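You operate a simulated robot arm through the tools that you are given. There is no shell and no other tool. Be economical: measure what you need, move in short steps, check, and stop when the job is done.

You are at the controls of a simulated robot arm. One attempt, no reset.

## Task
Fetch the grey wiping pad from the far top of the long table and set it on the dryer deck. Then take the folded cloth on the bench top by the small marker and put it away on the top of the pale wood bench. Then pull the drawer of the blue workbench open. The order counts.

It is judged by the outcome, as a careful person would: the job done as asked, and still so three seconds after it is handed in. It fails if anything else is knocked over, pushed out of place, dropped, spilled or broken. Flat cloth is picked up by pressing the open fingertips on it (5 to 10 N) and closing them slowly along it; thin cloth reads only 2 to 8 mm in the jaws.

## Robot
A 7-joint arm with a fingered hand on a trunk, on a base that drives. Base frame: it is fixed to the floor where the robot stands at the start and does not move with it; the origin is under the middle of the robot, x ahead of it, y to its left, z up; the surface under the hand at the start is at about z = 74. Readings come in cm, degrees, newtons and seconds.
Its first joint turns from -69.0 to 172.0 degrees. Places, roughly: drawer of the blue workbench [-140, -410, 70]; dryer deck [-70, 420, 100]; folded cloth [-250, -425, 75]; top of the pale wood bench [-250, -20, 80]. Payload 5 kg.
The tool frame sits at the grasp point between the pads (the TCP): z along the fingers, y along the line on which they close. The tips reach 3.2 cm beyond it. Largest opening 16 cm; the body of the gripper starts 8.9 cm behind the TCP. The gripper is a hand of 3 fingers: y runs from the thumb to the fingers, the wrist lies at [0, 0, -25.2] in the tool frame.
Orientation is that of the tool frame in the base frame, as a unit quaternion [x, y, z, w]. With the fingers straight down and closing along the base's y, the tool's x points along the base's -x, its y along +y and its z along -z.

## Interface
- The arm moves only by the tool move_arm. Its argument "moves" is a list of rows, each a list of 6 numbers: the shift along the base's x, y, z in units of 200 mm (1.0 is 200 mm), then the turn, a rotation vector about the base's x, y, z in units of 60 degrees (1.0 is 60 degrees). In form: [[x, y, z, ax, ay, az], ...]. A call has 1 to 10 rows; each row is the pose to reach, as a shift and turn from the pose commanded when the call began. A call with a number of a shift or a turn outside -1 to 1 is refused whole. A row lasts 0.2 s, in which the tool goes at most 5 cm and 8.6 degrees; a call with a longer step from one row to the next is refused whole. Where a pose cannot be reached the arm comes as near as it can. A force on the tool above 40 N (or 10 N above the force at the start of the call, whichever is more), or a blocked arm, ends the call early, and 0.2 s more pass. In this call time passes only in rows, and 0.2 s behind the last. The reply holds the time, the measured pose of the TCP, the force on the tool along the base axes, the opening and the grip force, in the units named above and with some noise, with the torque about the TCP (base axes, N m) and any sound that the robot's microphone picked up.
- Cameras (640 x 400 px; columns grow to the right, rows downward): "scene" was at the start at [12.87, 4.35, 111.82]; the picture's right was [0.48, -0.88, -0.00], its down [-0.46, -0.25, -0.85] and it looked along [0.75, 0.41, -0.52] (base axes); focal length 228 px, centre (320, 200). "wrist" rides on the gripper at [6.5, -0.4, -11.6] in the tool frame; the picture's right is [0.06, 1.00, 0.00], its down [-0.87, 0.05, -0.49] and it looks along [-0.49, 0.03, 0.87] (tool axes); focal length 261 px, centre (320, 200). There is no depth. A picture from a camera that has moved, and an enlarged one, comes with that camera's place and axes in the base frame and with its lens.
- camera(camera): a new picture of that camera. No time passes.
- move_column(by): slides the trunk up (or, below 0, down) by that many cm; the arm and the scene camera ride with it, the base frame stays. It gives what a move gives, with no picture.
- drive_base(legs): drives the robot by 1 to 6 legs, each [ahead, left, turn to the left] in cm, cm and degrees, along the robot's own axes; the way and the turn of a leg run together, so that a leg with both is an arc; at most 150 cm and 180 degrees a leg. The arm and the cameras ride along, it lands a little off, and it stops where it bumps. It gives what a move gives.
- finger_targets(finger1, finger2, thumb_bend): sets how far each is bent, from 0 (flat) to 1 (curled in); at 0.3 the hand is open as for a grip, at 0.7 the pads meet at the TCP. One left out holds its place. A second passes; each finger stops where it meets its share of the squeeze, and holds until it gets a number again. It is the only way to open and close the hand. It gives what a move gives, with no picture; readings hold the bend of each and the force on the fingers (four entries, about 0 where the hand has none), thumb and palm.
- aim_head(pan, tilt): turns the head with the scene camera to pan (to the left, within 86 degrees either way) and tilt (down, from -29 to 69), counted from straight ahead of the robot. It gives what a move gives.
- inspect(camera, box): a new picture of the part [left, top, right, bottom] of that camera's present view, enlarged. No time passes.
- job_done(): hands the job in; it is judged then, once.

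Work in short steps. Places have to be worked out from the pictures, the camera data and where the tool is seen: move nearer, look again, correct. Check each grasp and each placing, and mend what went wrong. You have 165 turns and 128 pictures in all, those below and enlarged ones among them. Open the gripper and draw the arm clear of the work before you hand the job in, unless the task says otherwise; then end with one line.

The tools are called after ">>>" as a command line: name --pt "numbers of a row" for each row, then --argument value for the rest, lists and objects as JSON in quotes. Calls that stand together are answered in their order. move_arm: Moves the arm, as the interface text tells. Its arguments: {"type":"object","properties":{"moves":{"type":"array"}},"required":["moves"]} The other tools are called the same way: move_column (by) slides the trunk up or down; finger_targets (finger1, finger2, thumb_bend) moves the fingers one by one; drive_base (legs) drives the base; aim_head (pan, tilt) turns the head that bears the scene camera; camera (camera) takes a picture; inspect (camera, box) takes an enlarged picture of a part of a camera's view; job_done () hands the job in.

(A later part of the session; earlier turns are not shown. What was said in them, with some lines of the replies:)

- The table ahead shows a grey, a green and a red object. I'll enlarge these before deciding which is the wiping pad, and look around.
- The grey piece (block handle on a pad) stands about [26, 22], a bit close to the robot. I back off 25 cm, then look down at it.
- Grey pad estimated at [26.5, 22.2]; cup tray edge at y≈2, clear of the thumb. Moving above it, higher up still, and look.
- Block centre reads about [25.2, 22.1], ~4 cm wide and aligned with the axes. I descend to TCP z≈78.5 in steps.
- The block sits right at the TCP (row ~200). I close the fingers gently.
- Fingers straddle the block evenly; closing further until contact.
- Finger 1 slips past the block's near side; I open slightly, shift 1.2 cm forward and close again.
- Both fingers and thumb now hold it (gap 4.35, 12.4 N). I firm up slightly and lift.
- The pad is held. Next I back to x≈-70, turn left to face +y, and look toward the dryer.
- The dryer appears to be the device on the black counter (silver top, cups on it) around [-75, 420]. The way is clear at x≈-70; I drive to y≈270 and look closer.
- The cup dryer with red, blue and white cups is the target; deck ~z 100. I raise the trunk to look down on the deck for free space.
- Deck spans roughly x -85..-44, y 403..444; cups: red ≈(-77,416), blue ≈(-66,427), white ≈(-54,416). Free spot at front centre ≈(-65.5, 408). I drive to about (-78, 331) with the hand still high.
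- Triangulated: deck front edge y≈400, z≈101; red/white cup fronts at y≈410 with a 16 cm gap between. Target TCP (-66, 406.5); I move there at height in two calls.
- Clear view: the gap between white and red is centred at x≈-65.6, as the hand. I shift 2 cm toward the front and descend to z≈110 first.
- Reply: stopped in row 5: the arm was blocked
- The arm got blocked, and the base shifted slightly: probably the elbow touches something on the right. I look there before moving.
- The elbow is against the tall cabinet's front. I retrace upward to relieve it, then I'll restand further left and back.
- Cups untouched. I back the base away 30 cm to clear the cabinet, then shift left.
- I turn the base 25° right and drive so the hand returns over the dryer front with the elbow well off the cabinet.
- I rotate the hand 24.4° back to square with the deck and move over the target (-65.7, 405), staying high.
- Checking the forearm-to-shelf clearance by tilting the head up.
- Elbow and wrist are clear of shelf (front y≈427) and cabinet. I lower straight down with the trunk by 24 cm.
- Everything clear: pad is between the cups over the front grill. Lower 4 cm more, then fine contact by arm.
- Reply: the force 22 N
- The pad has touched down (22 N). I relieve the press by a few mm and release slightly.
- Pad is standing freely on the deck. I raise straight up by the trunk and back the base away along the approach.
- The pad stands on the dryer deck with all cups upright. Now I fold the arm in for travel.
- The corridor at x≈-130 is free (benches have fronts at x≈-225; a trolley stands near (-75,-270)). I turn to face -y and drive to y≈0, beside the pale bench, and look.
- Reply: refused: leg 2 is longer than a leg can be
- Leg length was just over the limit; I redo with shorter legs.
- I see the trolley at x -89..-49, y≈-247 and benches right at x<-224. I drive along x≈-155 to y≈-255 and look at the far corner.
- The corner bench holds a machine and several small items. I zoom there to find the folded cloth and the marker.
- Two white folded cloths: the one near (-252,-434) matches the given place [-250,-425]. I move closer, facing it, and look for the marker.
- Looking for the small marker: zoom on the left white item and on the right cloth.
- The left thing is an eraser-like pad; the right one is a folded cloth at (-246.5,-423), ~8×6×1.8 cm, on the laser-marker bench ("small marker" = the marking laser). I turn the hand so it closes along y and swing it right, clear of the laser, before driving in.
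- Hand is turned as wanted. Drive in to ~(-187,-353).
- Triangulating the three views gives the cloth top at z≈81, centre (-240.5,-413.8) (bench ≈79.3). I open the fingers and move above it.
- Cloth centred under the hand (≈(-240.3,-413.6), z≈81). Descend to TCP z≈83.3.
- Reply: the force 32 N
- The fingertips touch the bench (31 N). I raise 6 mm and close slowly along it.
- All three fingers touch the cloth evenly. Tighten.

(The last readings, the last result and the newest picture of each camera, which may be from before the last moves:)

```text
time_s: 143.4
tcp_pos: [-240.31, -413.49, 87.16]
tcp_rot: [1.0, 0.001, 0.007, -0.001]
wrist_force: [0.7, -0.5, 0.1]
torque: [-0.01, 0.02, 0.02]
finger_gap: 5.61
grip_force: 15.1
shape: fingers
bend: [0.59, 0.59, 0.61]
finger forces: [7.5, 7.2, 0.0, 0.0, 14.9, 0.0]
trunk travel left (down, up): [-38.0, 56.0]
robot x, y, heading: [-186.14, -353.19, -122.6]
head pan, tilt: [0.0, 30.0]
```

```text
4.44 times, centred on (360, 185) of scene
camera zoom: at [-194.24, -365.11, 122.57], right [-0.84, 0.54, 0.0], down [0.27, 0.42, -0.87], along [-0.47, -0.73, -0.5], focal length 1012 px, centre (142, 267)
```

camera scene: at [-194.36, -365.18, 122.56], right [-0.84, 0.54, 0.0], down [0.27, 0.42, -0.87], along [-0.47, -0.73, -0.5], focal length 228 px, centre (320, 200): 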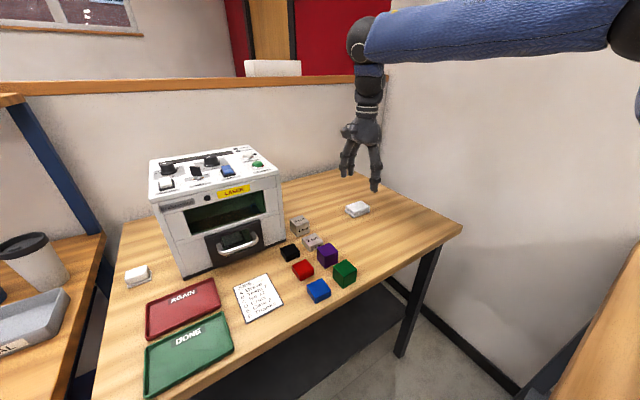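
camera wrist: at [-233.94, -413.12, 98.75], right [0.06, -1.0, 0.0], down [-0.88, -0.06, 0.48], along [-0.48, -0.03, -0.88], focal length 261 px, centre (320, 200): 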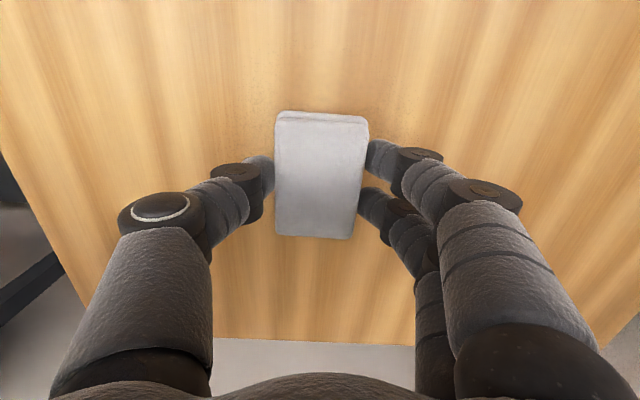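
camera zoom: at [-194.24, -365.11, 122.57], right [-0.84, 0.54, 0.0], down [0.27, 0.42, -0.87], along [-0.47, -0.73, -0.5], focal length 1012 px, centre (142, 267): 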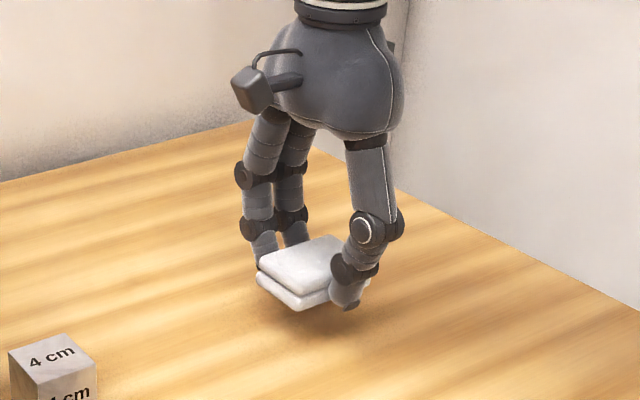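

Cloth is held (gap 5.6, 15 N). Tighten a bit more, raise, and back the base out the way it came.

>>> finger_targets --finger1 0.7 --finger2 0.7 --thumb_bend 0.7

>>> move_arm --pt "0 0 0.2 0 0 0" --pt "0 0 0.4 0 0 0" --pt "0 0 0.6 0 0 0" --pt "0 0 0.8 0 0 0" --pt "0 0 0.95 0 0 0"

>>> drive_base --legs '[[-24, -12, 0]]'

>>> camera --camera "scene"

```text
time_s: 144.4
tcp_pos: [-240.54, -413.47, 87.21]
tcp_rot: [1.0, 0.001, 0.007, -0.001]
wrist_force: [-0.3, 0.1, -0.3]
torque: [0.03, -0.02, 0.01]
finger_gap: 5.53
grip_force: 21.4
shape: fingers
bend: [0.59, 0.59, 0.63]
finger forces: [10.8, 10.9, 0.1, 0.0, 21.6, 0.0]
trunk travel left (down, up): [-38.0, 56.0]
robot x, y, heading: [-186.94, -353.24, -122.5]
head pan, tilt: [0.0, 30.0]
```

```text
time_s: 145.6
tcp_pos: [-240.25, -413.54, 106.22]
tcp_rot: [1.0, 0.0, 0.006, 0.0]
wrist_force: [0.6, 0.0, -0.5]
torque: [-0.02, 0.0, -0.01]
finger_gap: 5.5
grip_force: 21.5
shape: fingers
bend: [0.59, 0.59, 0.63]
finger forces: [10.8, 10.8, 0.0, 0.0, 21.6, 0.1]
trunk travel left (down, up): [-38.0, 56.0]
robot x, y, heading: [-186.68, -352.9, -122.6]
head pan, tilt: [0.0, 30.0]
```

```text
time_s: 147.5
tcp_pos: [-237.62, -386.93, 106.12]
tcp_rot: [1.0, 0.001, 0.007, -0.001]
wrist_force: [-0.6, 0.0, 0.5]
torque: [-0.04, 0.01, 0.01]
finger_gap: 5.54
grip_force: 21.6
shape: fingers
bend: [0.59, 0.59, 0.63]
finger forces: [10.8, 10.8, 0.1, 0.0, 21.6, 0.0]
trunk travel left (down, up): [-38.0, 56.0]
robot x, y, heading: [-183.97, -327.03, -122.6]
head pan, tilt: [0.0, 30.0]
```

```text
62 pictures are left
camera scene: at [-191.5, -338.45, 122.59], right [-0.84, 0.54, 0.0], down [0.27, 0.42, -0.87], along [-0.47, -0.73, -0.5], focal length 228 px, centre (320, 200)
```

scene: 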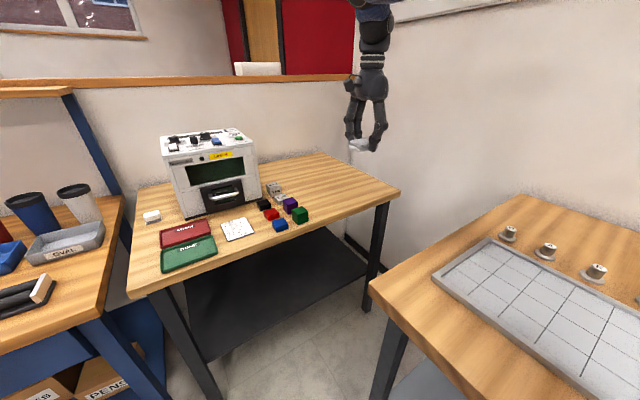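

Cloth held. I fold the arm in (undoing the hand's turn), then translate back up the corridor without turning.

>>> move_arm --pt "0.2 0.03 0.05 0 0 0.138" --pt "0.4 0.06 0.05 0 0 0.276" --pt "0.6 0.09 0.05 0 0 0.414" --pt "0.8 0.12 0.05 0 0 0.552" --pt "1.0 0.15 0.05 0 0 0.69" --pt "1.0 0.15 0.05 0 0 0.828" --pt "1.0 0.15 0.05 0 0 0.965"

>>> move_arm --pt "0.2 0.03 0 0 0 0" --pt "0.4 0.06 0 0 0 0" --pt "0.6 0.09 0 0 0 0" --pt "0.8 0.12 0 0 0 0" --pt "1.0 0.15 0 0 0 0"

>>> drive_base --legs '[[-140, -49, 0], [-127, -70, 0]]'

>>> drive_base --legs '[[0, 0, -58]]'

>>> aim_head --pan 0 --tilt 25

>>> camera --camera "scene"

```text
time_s: 149.1
tcp_pos: [-217.45, -383.84, 107.17]
tcp_rot: [0.874, 0.487, 0.005, -0.004]
wrist_force: [-0.1, -0.3, -0.2]
torque: [-0.02, 0.0, 0.02]
finger_gap: 5.54
grip_force: 21.5
shape: fingers
bend: [0.59, 0.59, 0.63]
finger forces: [10.8, 10.8, 0.1, 0.0, 21.5, 0.0]
trunk travel left (down, up): [-38.0, 56.0]
robot x, y, heading: [-183.72, -326.48, -122.4]
head pan, tilt: [0.0, 30.0]
```

```text
time_s: 150.3
tcp_pos: [-197.64, -381.04, 107.0]
tcp_rot: [0.875, 0.485, 0.006, -0.004]
wrist_force: [1.3, -0.4, -0.4]
torque: [-0.03, 0.01, 0.02]
finger_gap: 5.54
grip_force: 21.8
shape: fingers
bend: [0.59, 0.59, 0.63]
finger forces: [10.8, 10.7, 0.1, 0.1, 21.5, 0.0]
trunk travel left (down, up): [-38.0, 56.0]
robot x, y, heading: [-183.69, -326.61, -122.8]
head pan, tilt: [0.0, 30.0]
```

```text
time_s: 164.3
tcp_pos: [-153.95, -95.27, 107.05]
tcp_rot: [0.868, 0.496, 0.006, -0.004]
wrist_force: [0.3, 0.7, 0.4]
torque: [-0.04, -0.05, 0.0]
finger_gap: 5.5
grip_force: 21.4
shape: fingers
bend: [0.59, 0.59, 0.63]
finger forces: [10.9, 10.9, 0.1, 0.0, 21.5, 0.0]
trunk travel left (down, up): [-38.0, 56.0]
robot x, y, heading: [-141.52, -40.41, -121.1]
head pan, tilt: [0.0, 30.0]
```

```text
time_s: 167.3
tcp_pos: [-194.75, -58.89, 106.99]
tcp_rot: [1.0, 0.011, 0.007, -0.001]
wrist_force: [0.5, 0.4, -1.6]
torque: [-0.02, -0.05, -0.01]
finger_gap: 5.49
grip_force: 20.9
shape: fingers
bend: [0.59, 0.59, 0.63]
finger forces: [10.7, 10.7, 0.1, 0.1, 21.4, 0.1]
trunk travel left (down, up): [-38.0, 56.0]
robot x, y, heading: [-141.64, -40.51, -179.4]
head pan, tilt: [0.0, 30.0]
```

```text
time_s: 168.0
tcp_pos: [-194.61, -58.97, 106.93]
tcp_rot: [1.0, 0.011, 0.007, 0.0]
wrist_force: [0.0, -0.5, -0.3]
torque: [0.01, 0.0, 0.01]
finger_gap: 5.52
grip_force: 21.0
shape: fingers
bend: [0.59, 0.59, 0.63]
finger forces: [10.7, 10.8, 0.1, 0.1, 21.4, 0.0]
trunk travel left (down, up): [-38.0, 56.0]
robot x, y, heading: [-141.67, -40.63, -179.6]
head pan, tilt: [0.0, 25.0]
```

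```text
61 pictures are left
camera scene: at [-155.85, -40.72, 123.37], right [-0.01, 1.0, 0.0], down [0.42, 0.0, -0.91], along [-0.91, -0.01, -0.42], focal length 228 px, centre (320, 200)
```

scene: 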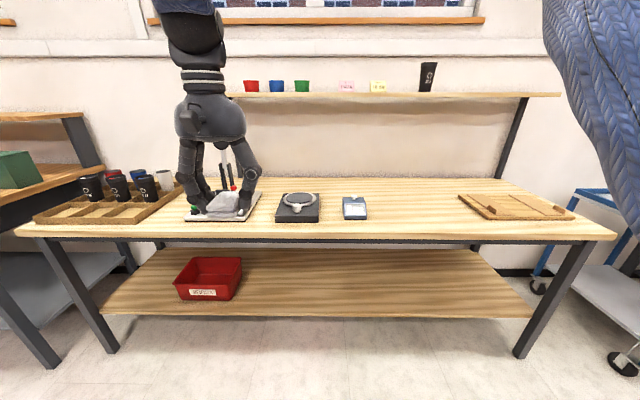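

Pale bench in view: free area between the scale (y<-20) and the wooden board (y>+21). I target (-240, 0) and drive closer.

>>> drive_base --legs '[[24, -30, 0]]'

>>> move_arm --pt "-0.05 0.2 0 0 0 0" --pt "-0.1 0.4 0 0 0 0" --pt "-0.15 0.6 0 0 0 0" --pt "-0.2 0.8 0 0 0 0" --pt "-0.25 1.0 0 0 0 0"

>>> move_arm --pt "-0.2 0.13 0 0 0 0" --pt "-0.4 0.26 0 0 0 0" --pt "-0.6 0.4 0 0 0 0" --pt "-0.72 0.48 0 0 0 0"

>>> camera --camera "scene"

>>> camera --camera "wrist"

```text
time_s: 170.4
tcp_pos: [-218.56, -29.24, 107.07]
tcp_rot: [1.0, 0.013, 0.007, -0.001]
wrist_force: [-0.1, 0.0, -0.2]
torque: [-0.02, -0.01, -0.01]
finger_gap: 5.51
grip_force: 21.6
shape: fingers
bend: [0.59, 0.59, 0.63]
finger forces: [10.8, 10.6, 0.0, 0.0, 21.3, 0.0]
trunk travel left (down, up): [-38.0, 56.0]
robot x, y, heading: [-165.92, -10.94, -179.3]
head pan, tilt: [0.0, 25.0]
```

```text
time_s: 171.6
tcp_pos: [-223.53, -9.01, 106.95]
tcp_rot: [1.0, 0.014, 0.006, -0.001]
wrist_force: [0.0, -0.2, -0.1]
torque: [0.0, -0.02, -0.03]
finger_gap: 5.52
grip_force: 21.8
shape: fingers
bend: [0.59, 0.59, 0.63]
finger forces: [10.8, 10.8, 0.0, 0.0, 21.6, 0.0]
trunk travel left (down, up): [-38.0, 56.0]
robot x, y, heading: [-166.03, -10.96, -179.1]
head pan, tilt: [0.0, 25.0]
```

```text
time_s: 172.6
tcp_pos: [-237.98, 0.44, 107.1]
tcp_rot: [1.0, 0.014, 0.007, -0.001]
wrist_force: [-0.2, 0.4, -0.8]
torque: [0.01, -0.01, -0.03]
finger_gap: 5.49
grip_force: 21.7
shape: fingers
bend: [0.59, 0.59, 0.63]
finger forces: [10.7, 10.7, 0.0, 0.0, 21.5, 0.0]
trunk travel left (down, up): [-38.0, 56.0]
robot x, y, heading: [-165.43, -10.79, -179.2]
head pan, tilt: [0.0, 25.0]
```

```text
60 pictures are left
camera scene: at [-179.92, -10.92, 123.37], right [-0.02, 1.0, 0.0], down [0.42, 0.01, -0.91], along [-0.91, -0.01, -0.42], focal length 228 px, centre (320, 200)
```

scene: 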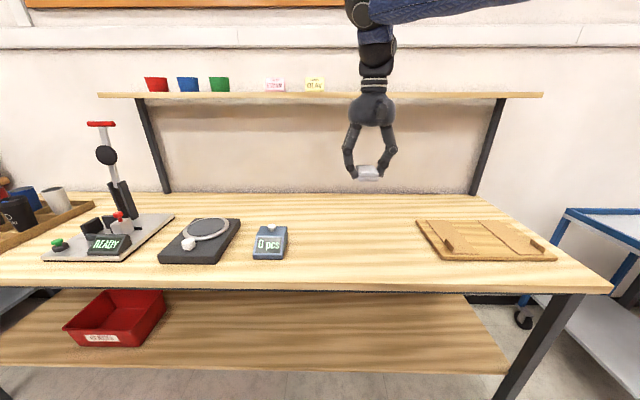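

```text
59 pictures are left
camera wrist: at [-231.46, 1.03, 118.68], right [0.09, -1.0, 0.0], down [-0.87, -0.08, 0.48], along [-0.48, -0.04, -0.88], focal length 261 px, centre (320, 200)
```

wrist: 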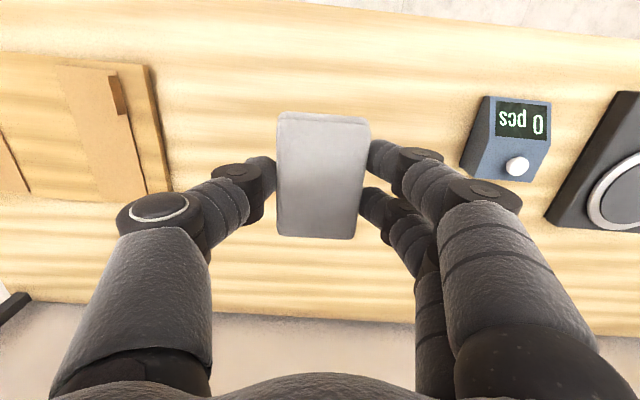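

Clear spot beneath. Descend 18 cm, then fine steps until contact.

>>> move_arm --pt "0 0 -0.2 0 0 0" --pt "0 0 -0.4 0 0 0" --pt "0 0 -0.6 0 0 0" --pt "0 0 -0.8 0 0 0" --pt "0 0 -0.95 0 0 0"

>>> camera --camera "scene"

```text
time_s: 173.8
tcp_pos: [-237.95, 0.63, 87.96]
tcp_rot: [1.0, 0.013, 0.007, -0.001]
wrist_force: [-1.0, 0.8, -0.6]
torque: [-0.03, 0.0, 0.06]
finger_gap: 5.5
grip_force: 21.3
shape: fingers
bend: [0.59, 0.59, 0.63]
finger forces: [10.7, 10.7, 0.1, 0.0, 21.4, 0.0]
trunk travel left (down, up): [-38.0, 56.0]
robot x, y, heading: [-165.37, -11.15, -178.6]
head pan, tilt: [0.0, 25.0]
```

```text
58 pictures are left
camera scene: at [-179.95, -10.91, 123.37], right [-0.02, 1.0, 0.0], down [0.42, 0.01, -0.91], along [-0.91, -0.01, -0.42], focal length 228 px, centre (320, 200)
```

scene: 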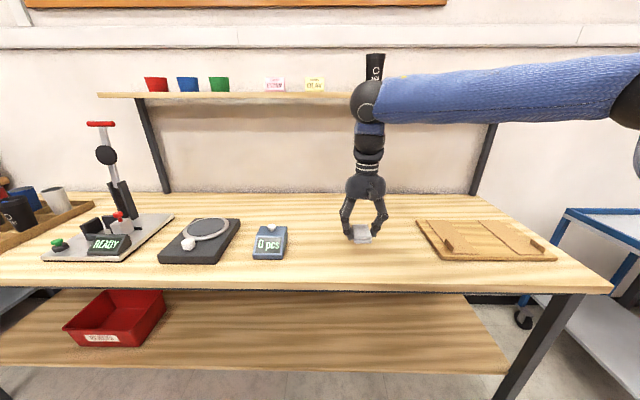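

>>> move_arm --pt "0 0 -0.04 0 0 0" --pt "0 0 -0.08 0 0 0" --pt "0 0 -0.12 0 0 0" --pt "0 0 -0.16 0 0 0" --pt "0 0 -0.2 0 0 0" --pt "0 0 -0.23 0 0 0" --pt "0 0 -0.26 0 0 0"

>>> inspect --camera "scene" --box '[310, 150, 430, 260]'

```text
time_s: 175.4
tcp_pos: [-238.01, 0.31, 82.78]
tcp_rot: [1.0, 0.013, 0.008, -0.001]
wrist_force: [0.9, -0.2, -0.4]
torque: [0.0, 0.02, -0.05]
finger_gap: 5.49
grip_force: 21.7
shape: fingers
bend: [0.59, 0.59, 0.63]
finger forces: [10.7, 10.7, 0.1, 0.0, 21.4, 0.0]
trunk travel left (down, up): [-38.0, 56.0]
robot x, y, heading: [-165.62, -10.62, -179.2]
head pan, tilt: [0.0, 25.0]
```

```text
3.64 times, centred on (370, 205) of scene
camera zoom: at [-179.91, -10.92, 123.37], right [-0.02, 1.0, 0.0], down [0.42, 0.01, -0.91], along [-0.91, -0.01, -0.42], focal length 828 px, centre (138, 182)
```

zoom: 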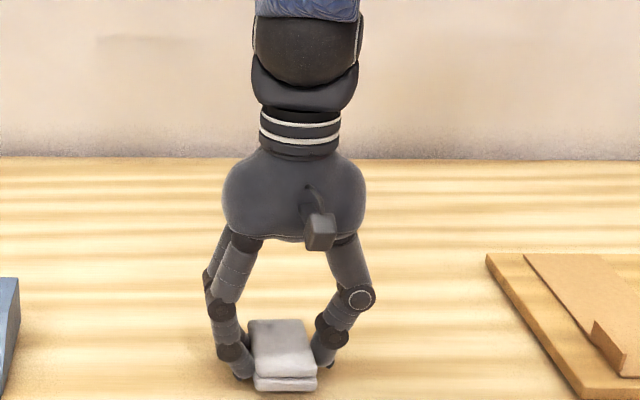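

No contact yet; I continue down in fine steps.

>>> move_arm --pt "0 0 -0.025 0 0 0" --pt "0 0 -0.05 0 0 0" --pt "0 0 -0.075 0 0 0" --pt "0 0 -0.1 0 0 0" --pt "0 0 -0.12 0 0 0" --pt "0 0 -0.14 0 0 0" --pt "0 0 -0.16 0 0 0" --pt "0 0 -0.18 0 0 0"

>>> inspect --camera "scene" --box '[310, 150, 430, 260]'

```text
time_s: 176.3
tcp_pos: [-238.14, 0.15, 81.93]
tcp_rot: [1.0, 0.014, 0.003, 0.001]
wrist_force: [4.2, 0.9, 21.0]
torque: [-0.2, -0.03, 0.01]
finger_gap: 5.47
grip_force: 29.8
shape: fingers
bend: [0.61, 0.61, 0.64]
finger forces: [15.8, 20.1, 0.0, 0.0, 24.3, 0.0]
trunk travel left (down, up): [-38.0, 56.0]
robot x, y, heading: [-165.49, -10.52, -179.1]
head pan, tilt: [0.0, 25.0]
stopped in row 4: the force on the tool passed its limit at 47 N (the readings are from after the stop); the commanded pose is now the measured one
```

```text
3.64 times, centred on (370, 205) of scene
camera zoom: at [-179.74, -10.91, 123.41], right [-0.02, 1.0, 0.0], down [0.42, 0.01, -0.91], along [-0.91, -0.01, -0.42], focal length 828 px, centre (138, 182)
```

zoom: 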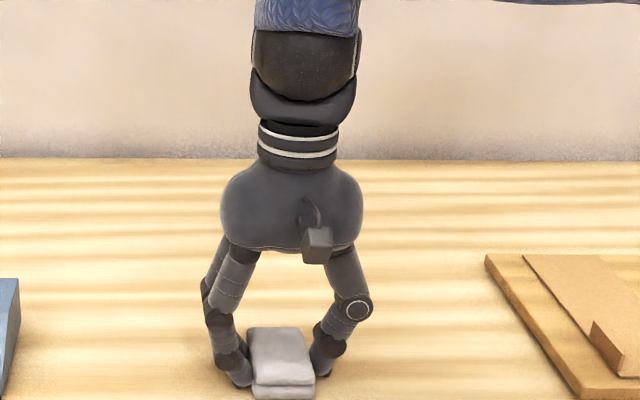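

Contact made (21 N residual). I ease up 2 mm, release in two stages, and check.

>>> move_arm --pt "0 0 0.012 0 0 0"

>>> finger_targets --finger1 0.55 --finger2 0.55 --thumb_bend 0.55

>>> finger_targets --finger1 0.48 --finger2 0.48 --thumb_bend 0.48

>>> move_arm --pt "0 0 0.1 0 0 0" --pt "0 0 0.3 0 0 0" --pt "0 0 0.5 0 0 0" --pt "0 0 0.7 0 0 0" --pt "0 0 0.9 0 0 0" --pt "0 0 1.0 0 0 0"

>>> camera --camera "scene"

```text
time_s: 176.7
tcp_pos: [-238.05, 0.23, 81.77]
tcp_rot: [1.0, 0.013, 0.004, 0.0]
wrist_force: [4.0, -0.7, 11.8]
torque: [-0.09, -0.1, -0.01]
finger_gap: 5.51
grip_force: 26.7
shape: fingers
bend: [0.61, 0.61, 0.64]
finger forces: [12.5, 17.3, 0.0, 0.1, 23.4, 0.1]
trunk travel left (down, up): [-38.0, 56.0]
robot x, y, heading: [-165.81, -10.36, -179.4]
head pan, tilt: [0.0, 25.0]
```

```text
time_s: 177.7
tcp_pos: [-238.11, 0.08, 82.05]
tcp_rot: [1.0, 0.013, 0.004, 0.002]
wrist_force: [-3.1, 0.5, 26.9]
torque: [0.66, 0.28, -0.01]
finger_gap: 6.27
grip_force: 13.1
shape: fingers
bend: [0.56, 0.56, 0.56]
finger forces: [2.2, 3.7, 0.0, 0.1, 21.4, 0.0]
trunk travel left (down, up): [-38.0, 56.0]
robot x, y, heading: [-165.56, -10.88, -179.2]
head pan, tilt: [0.0, 25.0]
```

```text
time_s: 178.7
tcp_pos: [-238.03, 0.0, 81.99]
tcp_rot: [1.0, 0.013, 0.002, 0.001]
wrist_force: [-7.1, -11.0, 35.8]
torque: [1.14, 0.48, 0.45]
finger_gap: 7.91
grip_force: 18.3
shape: fingers
bend: [0.48, 0.48, 0.54]
finger forces: [0.0, 0.0, 0.0, 0.0, 35.6, 0.0]
trunk travel left (down, up): [-38.0, 56.0]
robot x, y, heading: [-165.48, -10.93, -179.1]
head pan, tilt: [0.0, 25.0]
```

```text
time_s: 180.1
tcp_pos: [-238.15, 0.23, 101.95]
tcp_rot: [1.0, 0.014, 0.005, 0.001]
wrist_force: [0.1, -0.3, 0.2]
torque: [-0.03, -0.01, 0.03]
finger_gap: 9.48
grip_force: 0.1
shape: fingers
bend: [0.48, 0.48, 0.48]
finger forces: [0.1, 0.0, 0.1, 0.0, 0.0, 0.1]
trunk travel left (down, up): [-38.0, 56.0]
robot x, y, heading: [-165.39, -11.05, -178.9]
head pan, tilt: [0.0, 25.0]
```

```text
55 pictures are left
camera scene: at [-179.89, -10.94, 123.36], right [-0.02, 1.0, 0.0], down [0.42, 0.01, -0.91], along [-0.91, -0.01, -0.42], focal length 228 px, centre (320, 200)
```

scene: 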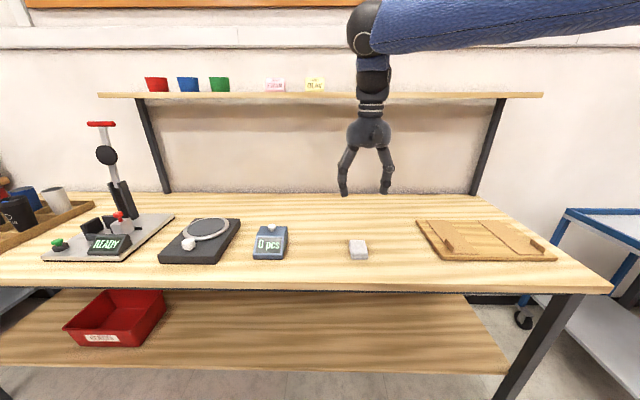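

The cloth lies neatly on the pale bench. Now I back off, fold the arm, turn to face -y and head to the blue workbench.

>>> drive_base --legs '[[-26, 0, 0]]'

>>> move_arm --pt "0.13 -0.2 0 0 0 0" --pt "0.26 -0.4 0 0 0 0" --pt "0.39 -0.6 0 0 0 0" --pt "0.52 -0.8 0 0 0 0" --pt "0.65 -1.0 0 0 0 0"

>>> drive_base --legs '[[0, 0, 89], [140, -8, 0], [95, -5, 0]]'

>>> aim_head --pan 0 --tilt 25

>>> camera --camera "scene"

```text
time_s: 181.9
tcp_pos: [-211.47, 0.64, 102.01]
tcp_rot: [1.0, 0.013, 0.004, 0.0]
wrist_force: [0.7, -0.5, -0.2]
torque: [0.02, 0.01, 0.0]
finger_gap: 9.5
grip_force: 0.0
shape: fingers
bend: [0.48, 0.48, 0.48]
finger forces: [0.0, 0.1, 0.0, 0.0, 0.0, 0.0]
trunk travel left (down, up): [-38.0, 56.0]
robot x, y, heading: [-139.14, -10.13, -179.2]
head pan, tilt: [0.0, 25.0]
```

```text
time_s: 183.2
tcp_pos: [-198.54, -19.31, 102.05]
tcp_rot: [1.0, 0.011, 0.004, 0.001]
wrist_force: [-0.7, -0.3, 0.0]
torque: [-0.01, 0.03, -0.02]
finger_gap: 9.52
grip_force: 0.0
shape: fingers
bend: [0.48, 0.48, 0.48]
finger forces: [0.0, 0.0, 0.1, 0.0, 0.0, 0.0]
trunk travel left (down, up): [-38.0, 56.0]
robot x, y, heading: [-138.82, -10.46, -179.1]
head pan, tilt: [0.0, 25.0]
```

```text
time_s: 198.5
tcp_pos: [-152.74, -306.67, 102.02]
tcp_rot: [0.716, 0.698, 0.004, -0.002]
wrist_force: [0.4, 0.2, 0.0]
torque: [0.0, -0.01, -0.02]
finger_gap: 9.51
grip_force: 0.0
shape: fingers
bend: [0.48, 0.48, 0.48]
finger forces: [0.0, 0.1, 0.0, 0.1, 0.0, 0.0]
trunk travel left (down, up): [-38.0, 56.0]
robot x, y, heading: [-158.54, -246.6, -92.2]
head pan, tilt: [0.0, 25.0]
```

```text
time_s: 199.1
tcp_pos: [-152.5, -306.63, 102.01]
tcp_rot: [0.716, 0.699, 0.004, -0.002]
wrist_force: [0.1, 0.3, -0.3]
torque: [0.01, -0.03, -0.02]
finger_gap: 9.5
grip_force: 0.2
shape: fingers
bend: [0.48, 0.48, 0.48]
finger forces: [0.1, 0.0, 0.0, 0.1, 0.1, 0.1]
trunk travel left (down, up): [-38.0, 56.0]
robot x, y, heading: [-158.66, -246.88, -91.7]
head pan, tilt: [0.0, 25.0]
```

```text
54 pictures are left
camera scene: at [-159.17, -260.72, 123.37], right [-1.0, 0.04, 0.0], down [0.01, 0.42, -0.91], along [-0.03, -0.91, -0.42], focal length 228 px, centre (320, 200)
```

scene: 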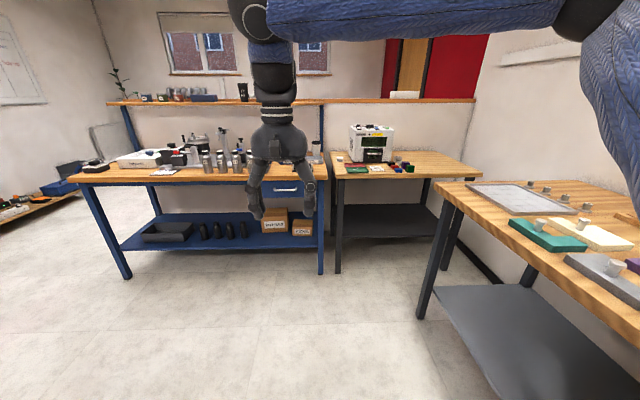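

The drawer handle is a horizontal bar around (-144,-389,73). I'll point the hand forward with a vertical closing line; rotating in two 60° stages while moving outward in free space.

>>> move_arm --pt "0 -0.12 0 -0.0825 -0.0825 -0.0825" --pt "0 -0.24 0 -0.165 -0.165 -0.165" --pt "0 -0.36 0 -0.2475 -0.2475 -0.2475" --pt "0 -0.48 0 -0.33 -0.33 -0.33" --pt "0 -0.6 0 -0.4125 -0.4125 -0.4125" --pt "0 -0.72 0 -0.495 -0.495 -0.495" --pt "0 -0.84 0 -0.5775 -0.5775 -0.5775"

>>> camera --camera "scene"

```text
time_s: 200.7
tcp_pos: [-152.67, -323.5, 102.02]
tcp_rot: [0.821, 0.399, 0.009, 0.408]
wrist_force: [0.1, -0.2, 0.0]
torque: [0.0, 0.0, -0.01]
finger_gap: 9.5
grip_force: 0.0
shape: fingers
bend: [0.48, 0.48, 0.48]
finger forces: [0.0, 0.1, 0.1, 0.1, 0.1, 0.0]
trunk travel left (down, up): [-38.0, 56.0]
robot x, y, heading: [-158.47, -246.57, -92.0]
head pan, tilt: [0.0, 25.0]
```

```text
53 pictures are left
camera scene: at [-159.19, -260.77, 123.37], right [-1.0, 0.04, 0.0], down [0.02, 0.42, -0.91], along [-0.03, -0.91, -0.42], focal length 228 px, centre (320, 200)
```

scene: 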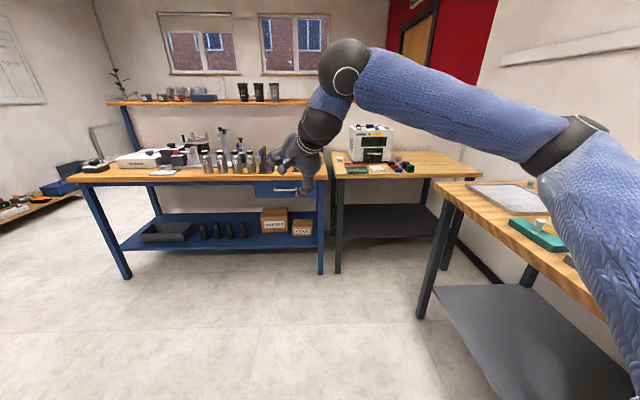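

Rotation works as computed. Second stage, to exactly point forward with the closing line vertical.

>>> move_arm --pt "0 -0.1 0 -0.083 -0.079 -0.082" --pt "0 -0.2 0 -0.167 -0.158 -0.165" --pt "0 -0.3 0 -0.25 -0.237 -0.247" --pt "0 -0.4 0 -0.334 -0.315 -0.329" --pt "0 -0.5 0 -0.417 -0.394 -0.411" --pt "0 -0.6 0 -0.5 -0.473 -0.494" --pt "0 -0.65 0 -0.584 -0.552 -0.576"

>>> camera --camera "scene"

>>> camera --camera "wrist"

```text
time_s: 202.3
tcp_pos: [-152.63, -336.31, 102.0]
tcp_rot: [0.707, 0.001, -0.001, 0.707]
wrist_force: [0.5, 1.3, -0.3]
torque: [0.02, 0.0, -0.05]
finger_gap: 9.53
grip_force: 0.1
shape: fingers
bend: [0.48, 0.48, 0.48]
finger forces: [0.0, 0.0, 0.0, 0.1, 0.0, 0.0]
trunk travel left (down, up): [-38.0, 56.0]
robot x, y, heading: [-158.62, -246.15, -91.9]
head pan, tilt: [0.0, 25.0]
```

```text
52 pictures are left
camera scene: at [-159.13, -260.67, 123.39], right [-1.0, 0.04, 0.0], down [0.01, 0.42, -0.91], along [-0.03, -0.91, -0.42], focal length 228 px, centre (320, 200)
```

scene: 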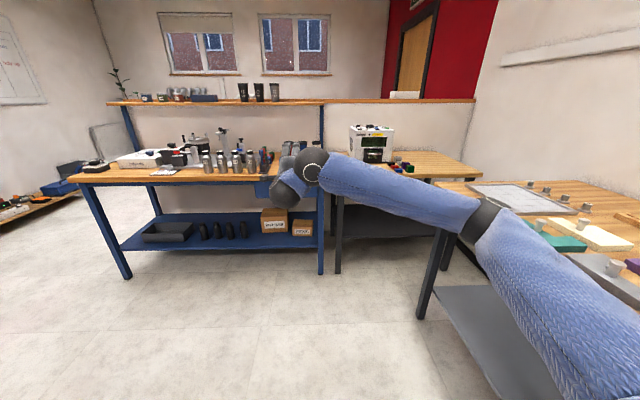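

```text
51 pictures are left
camera wrist: at [-146.02, -324.78, 101.49], right [0.06, 0.0, 1.0], down [-0.87, 0.49, 0.05], along [-0.49, -0.87, 0.03], focal length 261 px, centre (320, 200)
```

wrist: 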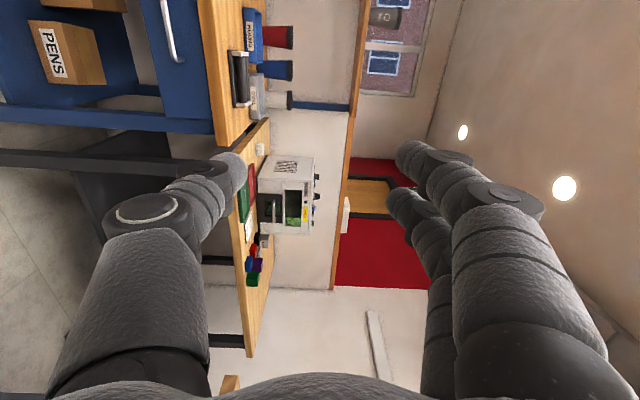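

Hand is oriented. The handle reads z≈71, centre x≈-143.5. I lower the trunk 31 cm, shift left 9 cm and approach to about 25 cm from the handle.

>>> move_column --by -31

>>> drive_base --legs '[[25, 10, 0]]'

>>> camera --camera "wrist"

>>> camera --camera "scene"

```text
time_s: 205.4
tcp_pos: [-152.62, -336.28, 70.9]
tcp_rot: [0.707, 0.001, 0.0, 0.708]
wrist_force: [0.6, -0.3, 0.4]
torque: [-0.01, -0.04, 0.0]
finger_gap: 9.49
grip_force: 0.1
shape: fingers
bend: [0.48, 0.48, 0.48]
finger forces: [0.1, 0.0, 0.0, 0.1, 0.1, 0.0]
trunk travel left (down, up): [-7.0, 87.0]
robot x, y, heading: [-158.66, -246.37, -91.9]
head pan, tilt: [0.0, 25.0]
```

```text
time_s: 207.3
tcp_pos: [-142.81, -361.87, 70.89]
tcp_rot: [0.707, 0.003, 0.001, 0.707]
wrist_force: [-0.7, -0.9, -0.7]
torque: [0.02, 0.03, -0.02]
finger_gap: 9.5
grip_force: 0.1
shape: fingers
bend: [0.48, 0.48, 0.48]
finger forces: [0.0, 0.0, 0.1, 0.0, 0.0, 0.0]
trunk travel left (down, up): [-7.0, 87.0]
robot x, y, heading: [-149.55, -271.88, -91.8]
head pan, tilt: [0.0, 25.0]
```

```text
50 pictures are left
camera wrist: at [-136.41, -350.31, 70.45], right [0.06, 0.0, 1.0], down [-0.87, 0.49, 0.06], along [-0.49, -0.87, 0.03], focal length 261 px, centre (320, 200)
```

wrist: 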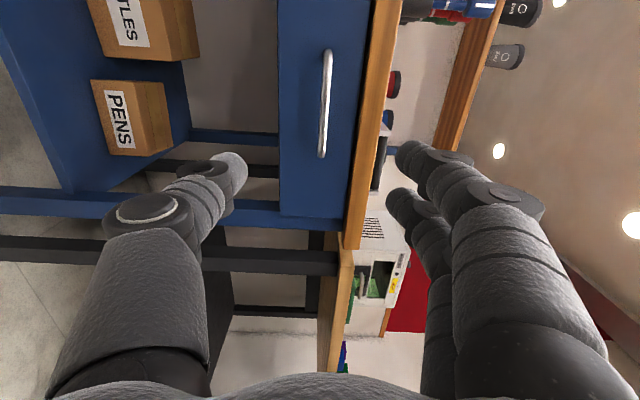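

```text
49 pictures are left
camera scene: at [-149.84, -286.27, 92.37], right [-1.0, 0.03, 0.0], down [0.01, 0.42, -0.91], along [-0.03, -0.91, -0.42], focal length 228 px, centre (320, 200)
```

scene: 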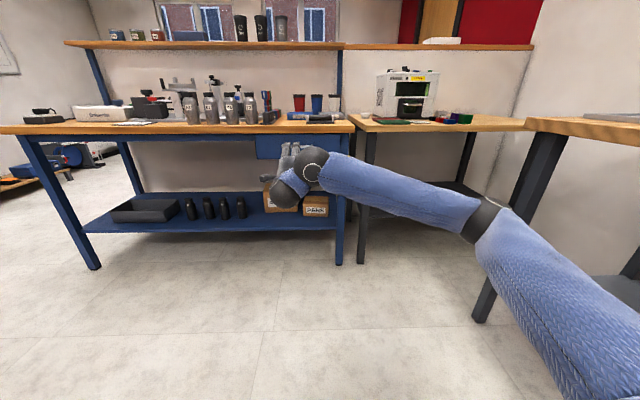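

Handle bar triangulated: x -149..-136, y≈-385, z≈71.5. The hand is aligned; I drive ahead 16 cm and recheck.

>>> drive_base --legs '[[16, 0, 0]]'

>>> camera --camera "wrist"

>>> inspect --camera "scene" --box '[240, 110, 380, 220]'

```text
time_s: 208.8
tcp_pos: [-143.35, -377.91, 70.82]
tcp_rot: [0.707, 0.002, 0.001, 0.707]
wrist_force: [-0.3, 0.5, -0.3]
torque: [0.0, 0.03, -0.01]
finger_gap: 9.5
grip_force: 0.1
shape: fingers
bend: [0.48, 0.48, 0.48]
finger forces: [0.0, 0.0, 0.0, 0.0, 0.0, 0.0]
trunk travel left (down, up): [-7.0, 87.0]
robot x, y, heading: [-149.67, -288.37, -91.7]
head pan, tilt: [0.0, 25.0]
```

```text
48 pictures are left
camera wrist: at [-136.91, -366.38, 70.44], right [0.06, 0.0, 1.0], down [-0.87, 0.49, 0.06], along [-0.49, -0.87, 0.03], focal length 261 px, centre (320, 200)
```

wrist: 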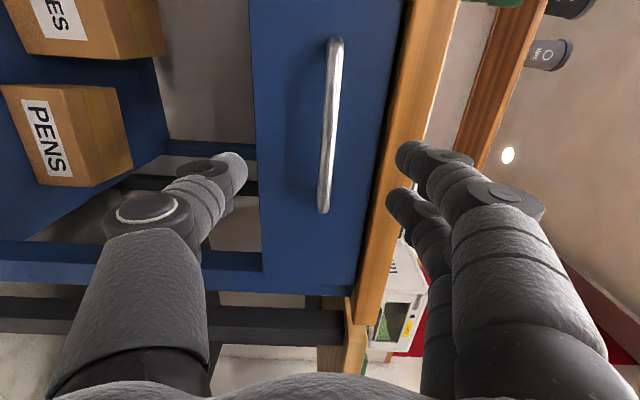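

```text
3.64 times, centred on (310, 165) of scene
camera zoom: at [-150.34, -302.35, 92.37], right [-1.0, 0.03, 0.0], down [0.01, 0.42, -0.91], along [-0.03, -0.91, -0.42], focal length 828 px, centre (356, 327)
```

zoom: 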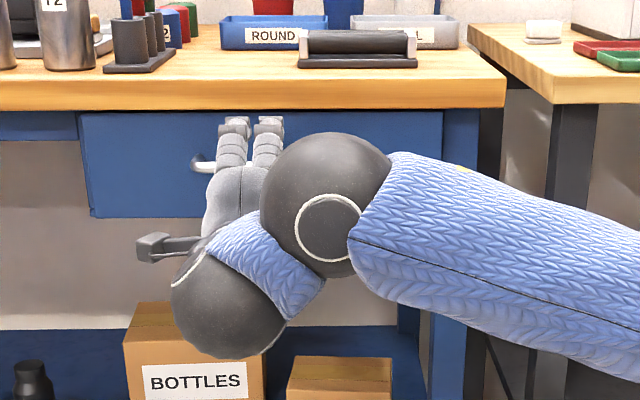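

Bar now at z≈71.4, y≈-386. The wooden top edge is just above, so I narrow the fingers to ~6 cm gap, raise 5 mm, and advance.

>>> finger_targets --finger1 0.58 --finger2 0.58 --thumb_bend 0.58

>>> move_arm --pt "0 -0.08 0.02 0 0 0" --pt "0 -0.16 0.025 0 0 0" --pt "0 -0.22 0.025 0 0 0" --pt "0 -0.27 0.025 0 0 0"

>>> camera --camera "wrist"

```text
time_s: 209.8
tcp_pos: [-143.45, -378.07, 70.92]
tcp_rot: [0.707, 0.003, 0.002, 0.707]
wrist_force: [-0.6, 0.2, 0.2]
torque: [-0.01, -0.02, 0.0]
finger_gap: 6.0
grip_force: 0.1
shape: fingers
bend: [0.57, 0.57, 0.57]
finger forces: [0.0, 0.0, 0.1, 0.1, 0.0, 0.0]
trunk travel left (down, up): [-7.0, 87.0]
robot x, y, heading: [-149.55, -287.9, -91.7]
head pan, tilt: [0.0, 25.0]
```

```text
time_s: 210.8
tcp_pos: [-143.2, -383.38, 71.34]
tcp_rot: [0.706, 0.004, 0.001, 0.708]
wrist_force: [-0.8, 0.4, 0.1]
torque: [0.0, -0.01, -0.02]
finger_gap: 5.98
grip_force: 0.1
shape: fingers
bend: [0.57, 0.57, 0.57]
finger forces: [0.0, 0.0, 0.0, 0.0, 0.1, 0.0]
trunk travel left (down, up): [-7.0, 87.0]
robot x, y, heading: [-149.87, -288.37, -91.8]
head pan, tilt: [0.0, 25.0]
```

```text
46 pictures are left
camera wrist: at [-136.75, -371.82, 70.92], right [0.06, 0.0, 1.0], down [-0.87, 0.49, 0.06], along [-0.48, -0.87, 0.03], focal length 261 px, centre (320, 200)
```

wrist: 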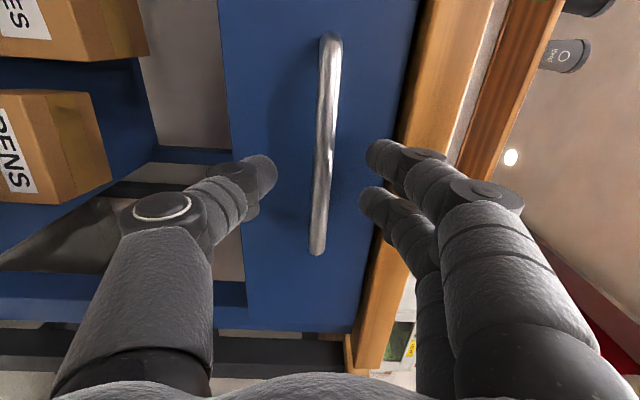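

Bar is well centred between thumb and fingers. Advance 2 cm more, then close.

>>> move_arm --pt "0 -0.05 0 0 0 0" --pt "0 -0.1 0 0 0 0" --pt "0 -0.12 0 0 0 0"

>>> finger_targets --finger1 0.66 --finger2 0.66 --thumb_bend 0.66

>>> camera --camera "wrist"

```text
time_s: 211.6
tcp_pos: [-143.33, -385.78, 71.39]
tcp_rot: [0.707, 0.003, 0.002, 0.707]
wrist_force: [0.6, -0.5, 0.2]
torque: [0.02, -0.02, -0.01]
finger_gap: 5.97
grip_force: 0.0
shape: fingers
bend: [0.57, 0.57, 0.57]
finger forces: [0.0, 0.1, 0.1, 0.0, 0.1, 0.0]
trunk travel left (down, up): [-7.0, 87.0]
robot x, y, heading: [-150.44, -288.27, -91.8]
head pan, tilt: [0.0, 25.0]
```

```text
time_s: 212.6
tcp_pos: [-143.35, -385.77, 71.44]
tcp_rot: [0.708, 0.002, 0.001, 0.707]
wrist_force: [0.0, -0.5, -0.4]
torque: [-0.01, 0.01, -0.02]
finger_gap: 2.59
grip_force: 0.0
shape: fingers
bend: [0.66, 0.66, 0.66]
finger forces: [0.0, 0.0, 0.0, 0.0, 0.1, 0.1]
trunk travel left (down, up): [-7.0, 87.0]
robot x, y, heading: [-149.66, -288.22, -91.6]
head pan, tilt: [0.0, 25.0]
```

```text
45 pictures are left
camera wrist: at [-136.87, -374.19, 70.96], right [0.06, 0.0, 1.0], down [-0.87, 0.49, 0.06], along [-0.49, -0.87, 0.03], focal length 261 px, centre (320, 200)
```

wrist: 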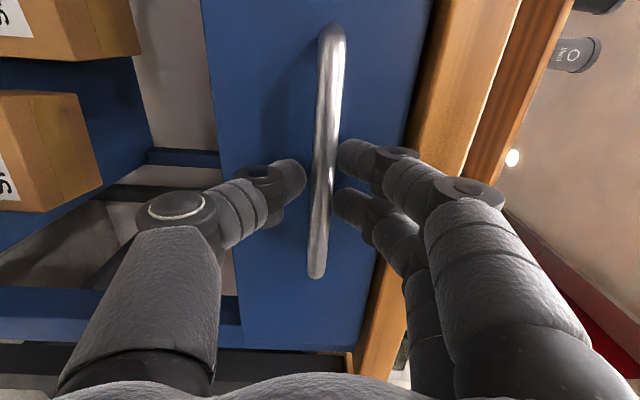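

Fingers straddle the bar; close firmly on it.

>>> finger_targets --finger1 0.76 --finger2 0.76 --thumb_bend 0.76

>>> camera --camera "wrist"

```text
time_s: 213.6
tcp_pos: [-143.36, -385.83, 71.51]
tcp_rot: [0.707, 0.003, 0.002, 0.707]
wrist_force: [-0.1, -1.4, -0.2]
torque: [-0.02, 0.0, -0.03]
finger_gap: 0.44
grip_force: 3.7
shape: fingers
bend: [0.75, 0.75, 0.74]
finger forces: [0.0, 0.0, 0.0, 0.0, 6.9, 0.0]
trunk travel left (down, up): [-7.0, 87.0]
robot x, y, heading: [-149.95, -287.69, -91.9]
head pan, tilt: [0.0, 25.0]
```

```text
44 pictures are left
camera wrist: at [-136.87, -374.2, 70.95], right [0.06, 0.0, 1.0], down [-0.87, 0.49, 0.06], along [-0.49, -0.87, 0.03], focal length 261 px, centre (320, 200)
```

wrist: 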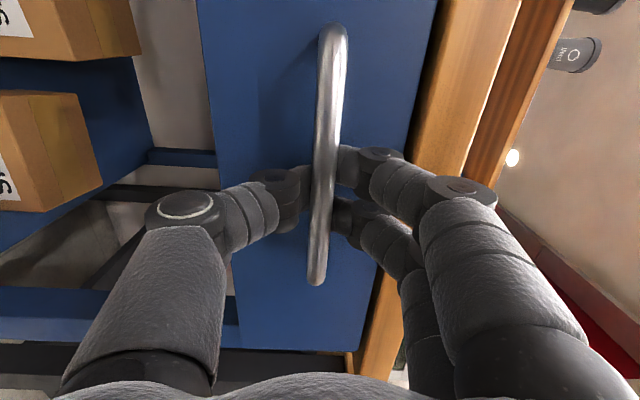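

The finger tips have hooked behind the bar (bar visible in front of them). I pull back gently with the arm.

>>> move_arm --pt "0 0.05 0 0 0 0" --pt "0 0.1 0 0 0 0" --pt "0 0.15 0 0 0 0" --pt "0 0.2 0 0 0 0" --pt "0 0.25 0 0 0 0"

>>> camera --camera "wrist"

```text
time_s: 214.8
tcp_pos: [-143.37, -380.87, 71.33]
tcp_rot: [0.707, 0.003, 0.001, 0.708]
wrist_force: [1.0, -0.7, 0.0]
torque: [0.0, 0.01, 0.0]
finger_gap: 0.4
grip_force: 0.0
shape: fingers
bend: [0.75, 0.75, 0.74]
finger forces: [0.1, 0.0, 0.0, 0.1, 0.1, 0.1]
trunk travel left (down, up): [-7.0, 87.0]
robot x, y, heading: [-150.07, -288.22, -91.8]
head pan, tilt: [0.0, 25.0]
```

```text
43 pictures are left
camera wrist: at [-137.0, -369.21, 70.89], right [0.06, 0.0, 1.0], down [-0.87, 0.49, 0.06], along [-0.49, -0.87, 0.03], focal length 261 px, centre (320, 200)
```

wrist: 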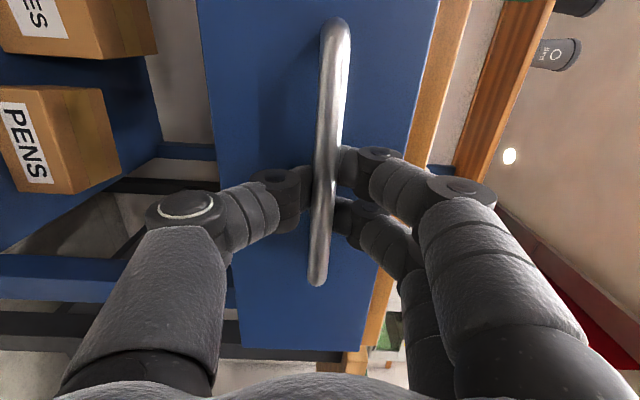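

The drawer is following. Continue pulling 15 cm under the force guard.

>>> move_arm --pt "0 0.08 0 0 0 0" --pt "0 0.16 0 0 0 0" --pt "0 0.24 0 0 0 0" --pt "0 0.32 0 0 0 0" --pt "0 0.4 0 0 0 0" --pt "0 0.48 0 0 0 0" --pt "0 0.56 0 0 0 0" --pt "0 0.64 0 0 0 0" --pt "0 0.72 0 0 0 0"

>>> camera --camera "wrist"

>>> camera --camera "scene"

```text
time_s: 216.8
tcp_pos: [-143.34, -366.45, 71.4]
tcp_rot: [0.708, 0.002, 0.002, 0.707]
wrist_force: [-0.2, -0.3, 0.1]
torque: [0.01, -0.02, 0.03]
finger_gap: 0.39
grip_force: 0.1
shape: fingers
bend: [0.75, 0.75, 0.74]
finger forces: [0.1, 0.0, 0.0, 0.1, 0.0, 0.1]
trunk travel left (down, up): [-7.0, 87.0]
robot x, y, heading: [-149.67, -288.1, -91.5]
head pan, tilt: [0.0, 25.0]
```

```text
42 pictures are left
camera wrist: at [-136.91, -354.81, 70.93], right [0.06, 0.0, 1.0], down [-0.87, 0.49, 0.06], along [-0.49, -0.87, 0.03], focal length 261 px, centre (320, 200)
```

wrist: 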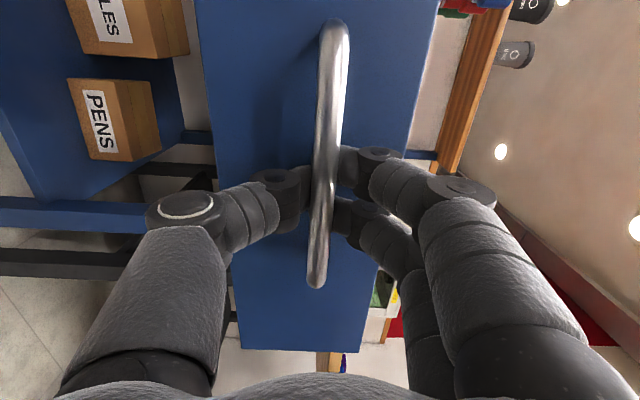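

```text
41 pictures are left
camera scene: at [-150.34, -302.36, 92.37], right [-1.0, 0.03, 0.0], down [0.01, 0.42, -0.91], along [-0.03, -0.91, -0.42], focal length 228 px, centre (320, 200)
```

scene: 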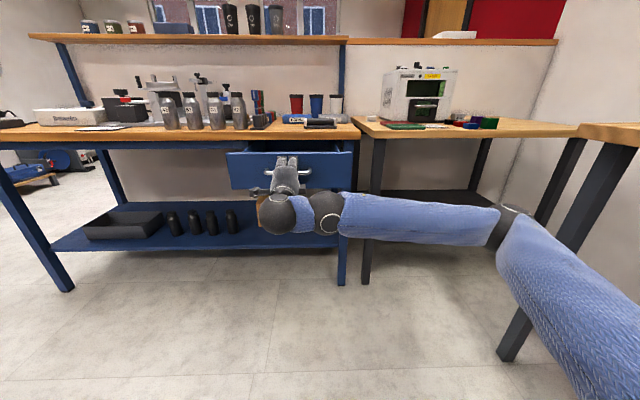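

Drawer open ~19 cm. I pull a further 7 cm, feeling for the stop.

>>> move_arm --pt "0 0.06 0 0 0 0" --pt "0 0.12 0 0 0 0" --pt "0 0.18 0 0 0 0" --pt "0 0.24 0 0 0 0" --pt "0 0.3 0 0 0 0" --pt "0 0.36 0 0 0 0"

>>> camera --camera "wrist"

```text
time_s: 218.2
tcp_pos: [-143.51, -359.11, 71.42]
tcp_rot: [0.707, 0.002, 0.001, 0.707]
wrist_force: [0.2, 0.1, 0.2]
torque: [0.0, 0.01, 0.04]
finger_gap: 0.39
grip_force: 0.0
shape: fingers
bend: [0.75, 0.75, 0.74]
finger forces: [0.1, 0.1, 0.0, 0.0, 0.0, 0.0]
trunk travel left (down, up): [-7.0, 87.0]
robot x, y, heading: [-150.06, -288.34, -91.8]
head pan, tilt: [0.0, 25.0]
```

```text
40 pictures are left
camera wrist: at [-137.0, -347.57, 70.95], right [0.06, 0.0, 1.0], down [-0.87, 0.49, 0.06], along [-0.49, -0.87, 0.03], focal length 261 px, centre (320, 200)
```

wrist: 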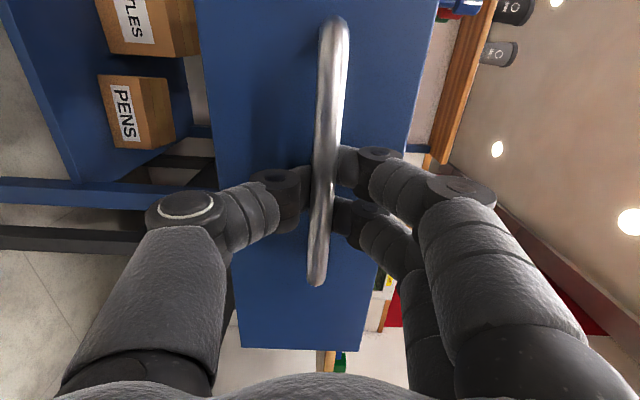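

About 26 cm open. I release the bar by opening the fingers, then back straight off.

>>> finger_targets --finger1 0.55 --finger2 0.55 --thumb_bend 0.55

>>> camera --camera "wrist"

>>> move_arm --pt "0 0.08 0 0 0 0" --pt "0 0.16 0 0 0 0" --pt "0 0.24 0 0 0 0"

>>> drive_base --legs '[[-35, 0, 0]]'

>>> camera --camera "scene"

```text
time_s: 219.2
tcp_pos: [-143.52, -359.14, 71.4]
tcp_rot: [0.707, 0.002, 0.001, 0.707]
wrist_force: [0.5, 0.7, -0.1]
torque: [-0.02, 0.03, -0.01]
finger_gap: 6.66
grip_force: 0.2
shape: fingers
bend: [0.55, 0.55, 0.55]
finger forces: [0.0, 0.0, 0.0, 0.0, 0.0, 0.0]
trunk travel left (down, up): [-7.0, 87.0]
robot x, y, heading: [-149.68, -288.1, -91.9]
head pan, tilt: [0.0, 25.0]
```

```text
39 pictures are left
camera wrist: at [-136.98, -347.57, 70.97], right [0.06, 0.0, 1.0], down [-0.87, 0.49, 0.06], along [-0.49, -0.87, 0.03], focal length 261 px, centre (320, 200)
```

wrist: 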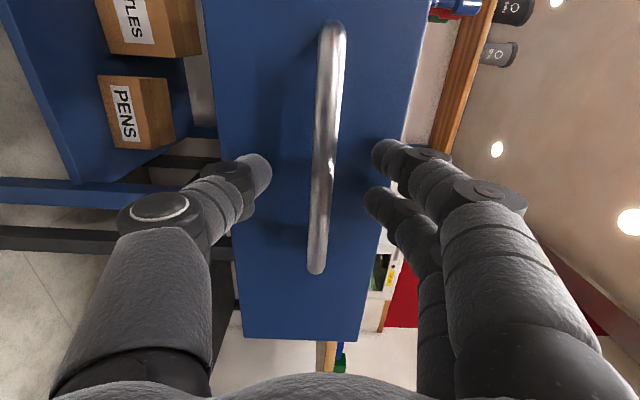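

```text
time_s: 219.9
tcp_pos: [-143.46, -354.28, 71.52]
tcp_rot: [0.707, 0.003, 0.003, 0.707]
wrist_force: [-0.5, 0.7, -0.3]
torque: [0.0, 0.02, 0.0]
finger_gap: 6.64
grip_force: 0.1
shape: fingers
bend: [0.55, 0.55, 0.55]
finger forces: [0.0, 0.0, 0.0, 0.0, 0.0, 0.1]
trunk travel left (down, up): [-7.0, 87.0]
robot x, y, heading: [-150.23, -288.11, -91.9]
head pan, tilt: [0.0, 25.0]
```

```text
time_s: 222.2
tcp_pos: [-142.52, -319.57, 71.56]
tcp_rot: [0.707, 0.001, 0.0, 0.707]
wrist_force: [0.6, 0.2, 0.5]
torque: [0.02, 0.01, -0.01]
finger_gap: 6.66
grip_force: 0.0
shape: fingers
bend: [0.55, 0.55, 0.55]
finger forces: [0.1, 0.0, 0.0, 0.1, 0.0, 0.1]
trunk travel left (down, up): [-7.0, 87.0]
robot x, y, heading: [-149.18, -253.17, -91.8]
head pan, tilt: [0.0, 25.0]
```

```text
38 pictures are left
camera scene: at [-149.27, -267.56, 92.37], right [-1.0, 0.03, 0.0], down [0.01, 0.42, -0.91], along [-0.03, -0.91, -0.42], focal length 228 px, centre (320, 200)
```

scene: 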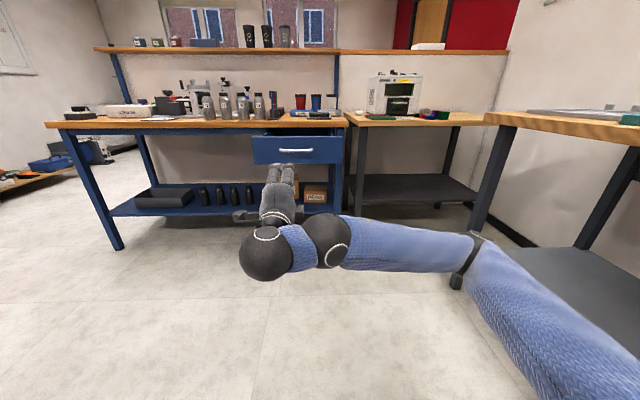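

The drawer stands open, nothing else is disturbed, and the hand is clear. I open the hand fully and hand in.

>>> finger_targets --finger1 0.3 --finger2 0.3 --thumb_bend 0.3

>>> job_done

```text
time_s: 223.2
tcp_pos: [-142.39, -319.54, 71.6]
tcp_rot: [0.708, 0.002, 0.0, 0.707]
wrist_force: [0.0, 0.7, -0.4]
torque: [-0.01, 0.0, -0.01]
finger_gap: 16.74
grip_force: 0.0
shape: fingers
bend: [0.3, 0.3, 0.3]
finger forces: [0.1, 0.0, 0.1, 0.0, 0.1, 0.0]
trunk travel left (down, up): [-7.0, 87.0]
robot x, y, heading: [-148.7, -253.57, -91.9]
head pan, tilt: [0.0, 25.0]
```

```text
The job is handed in.
```

The job is handed in, done in the order asked: the grey pad is on the dryer deck, the folded cloth is on the pale wood bench, and the blue workbench drawer is open about 26 cm; the elbow bumped the tall cabinet by the dryer once, with no damage or shift visible in the pictures.
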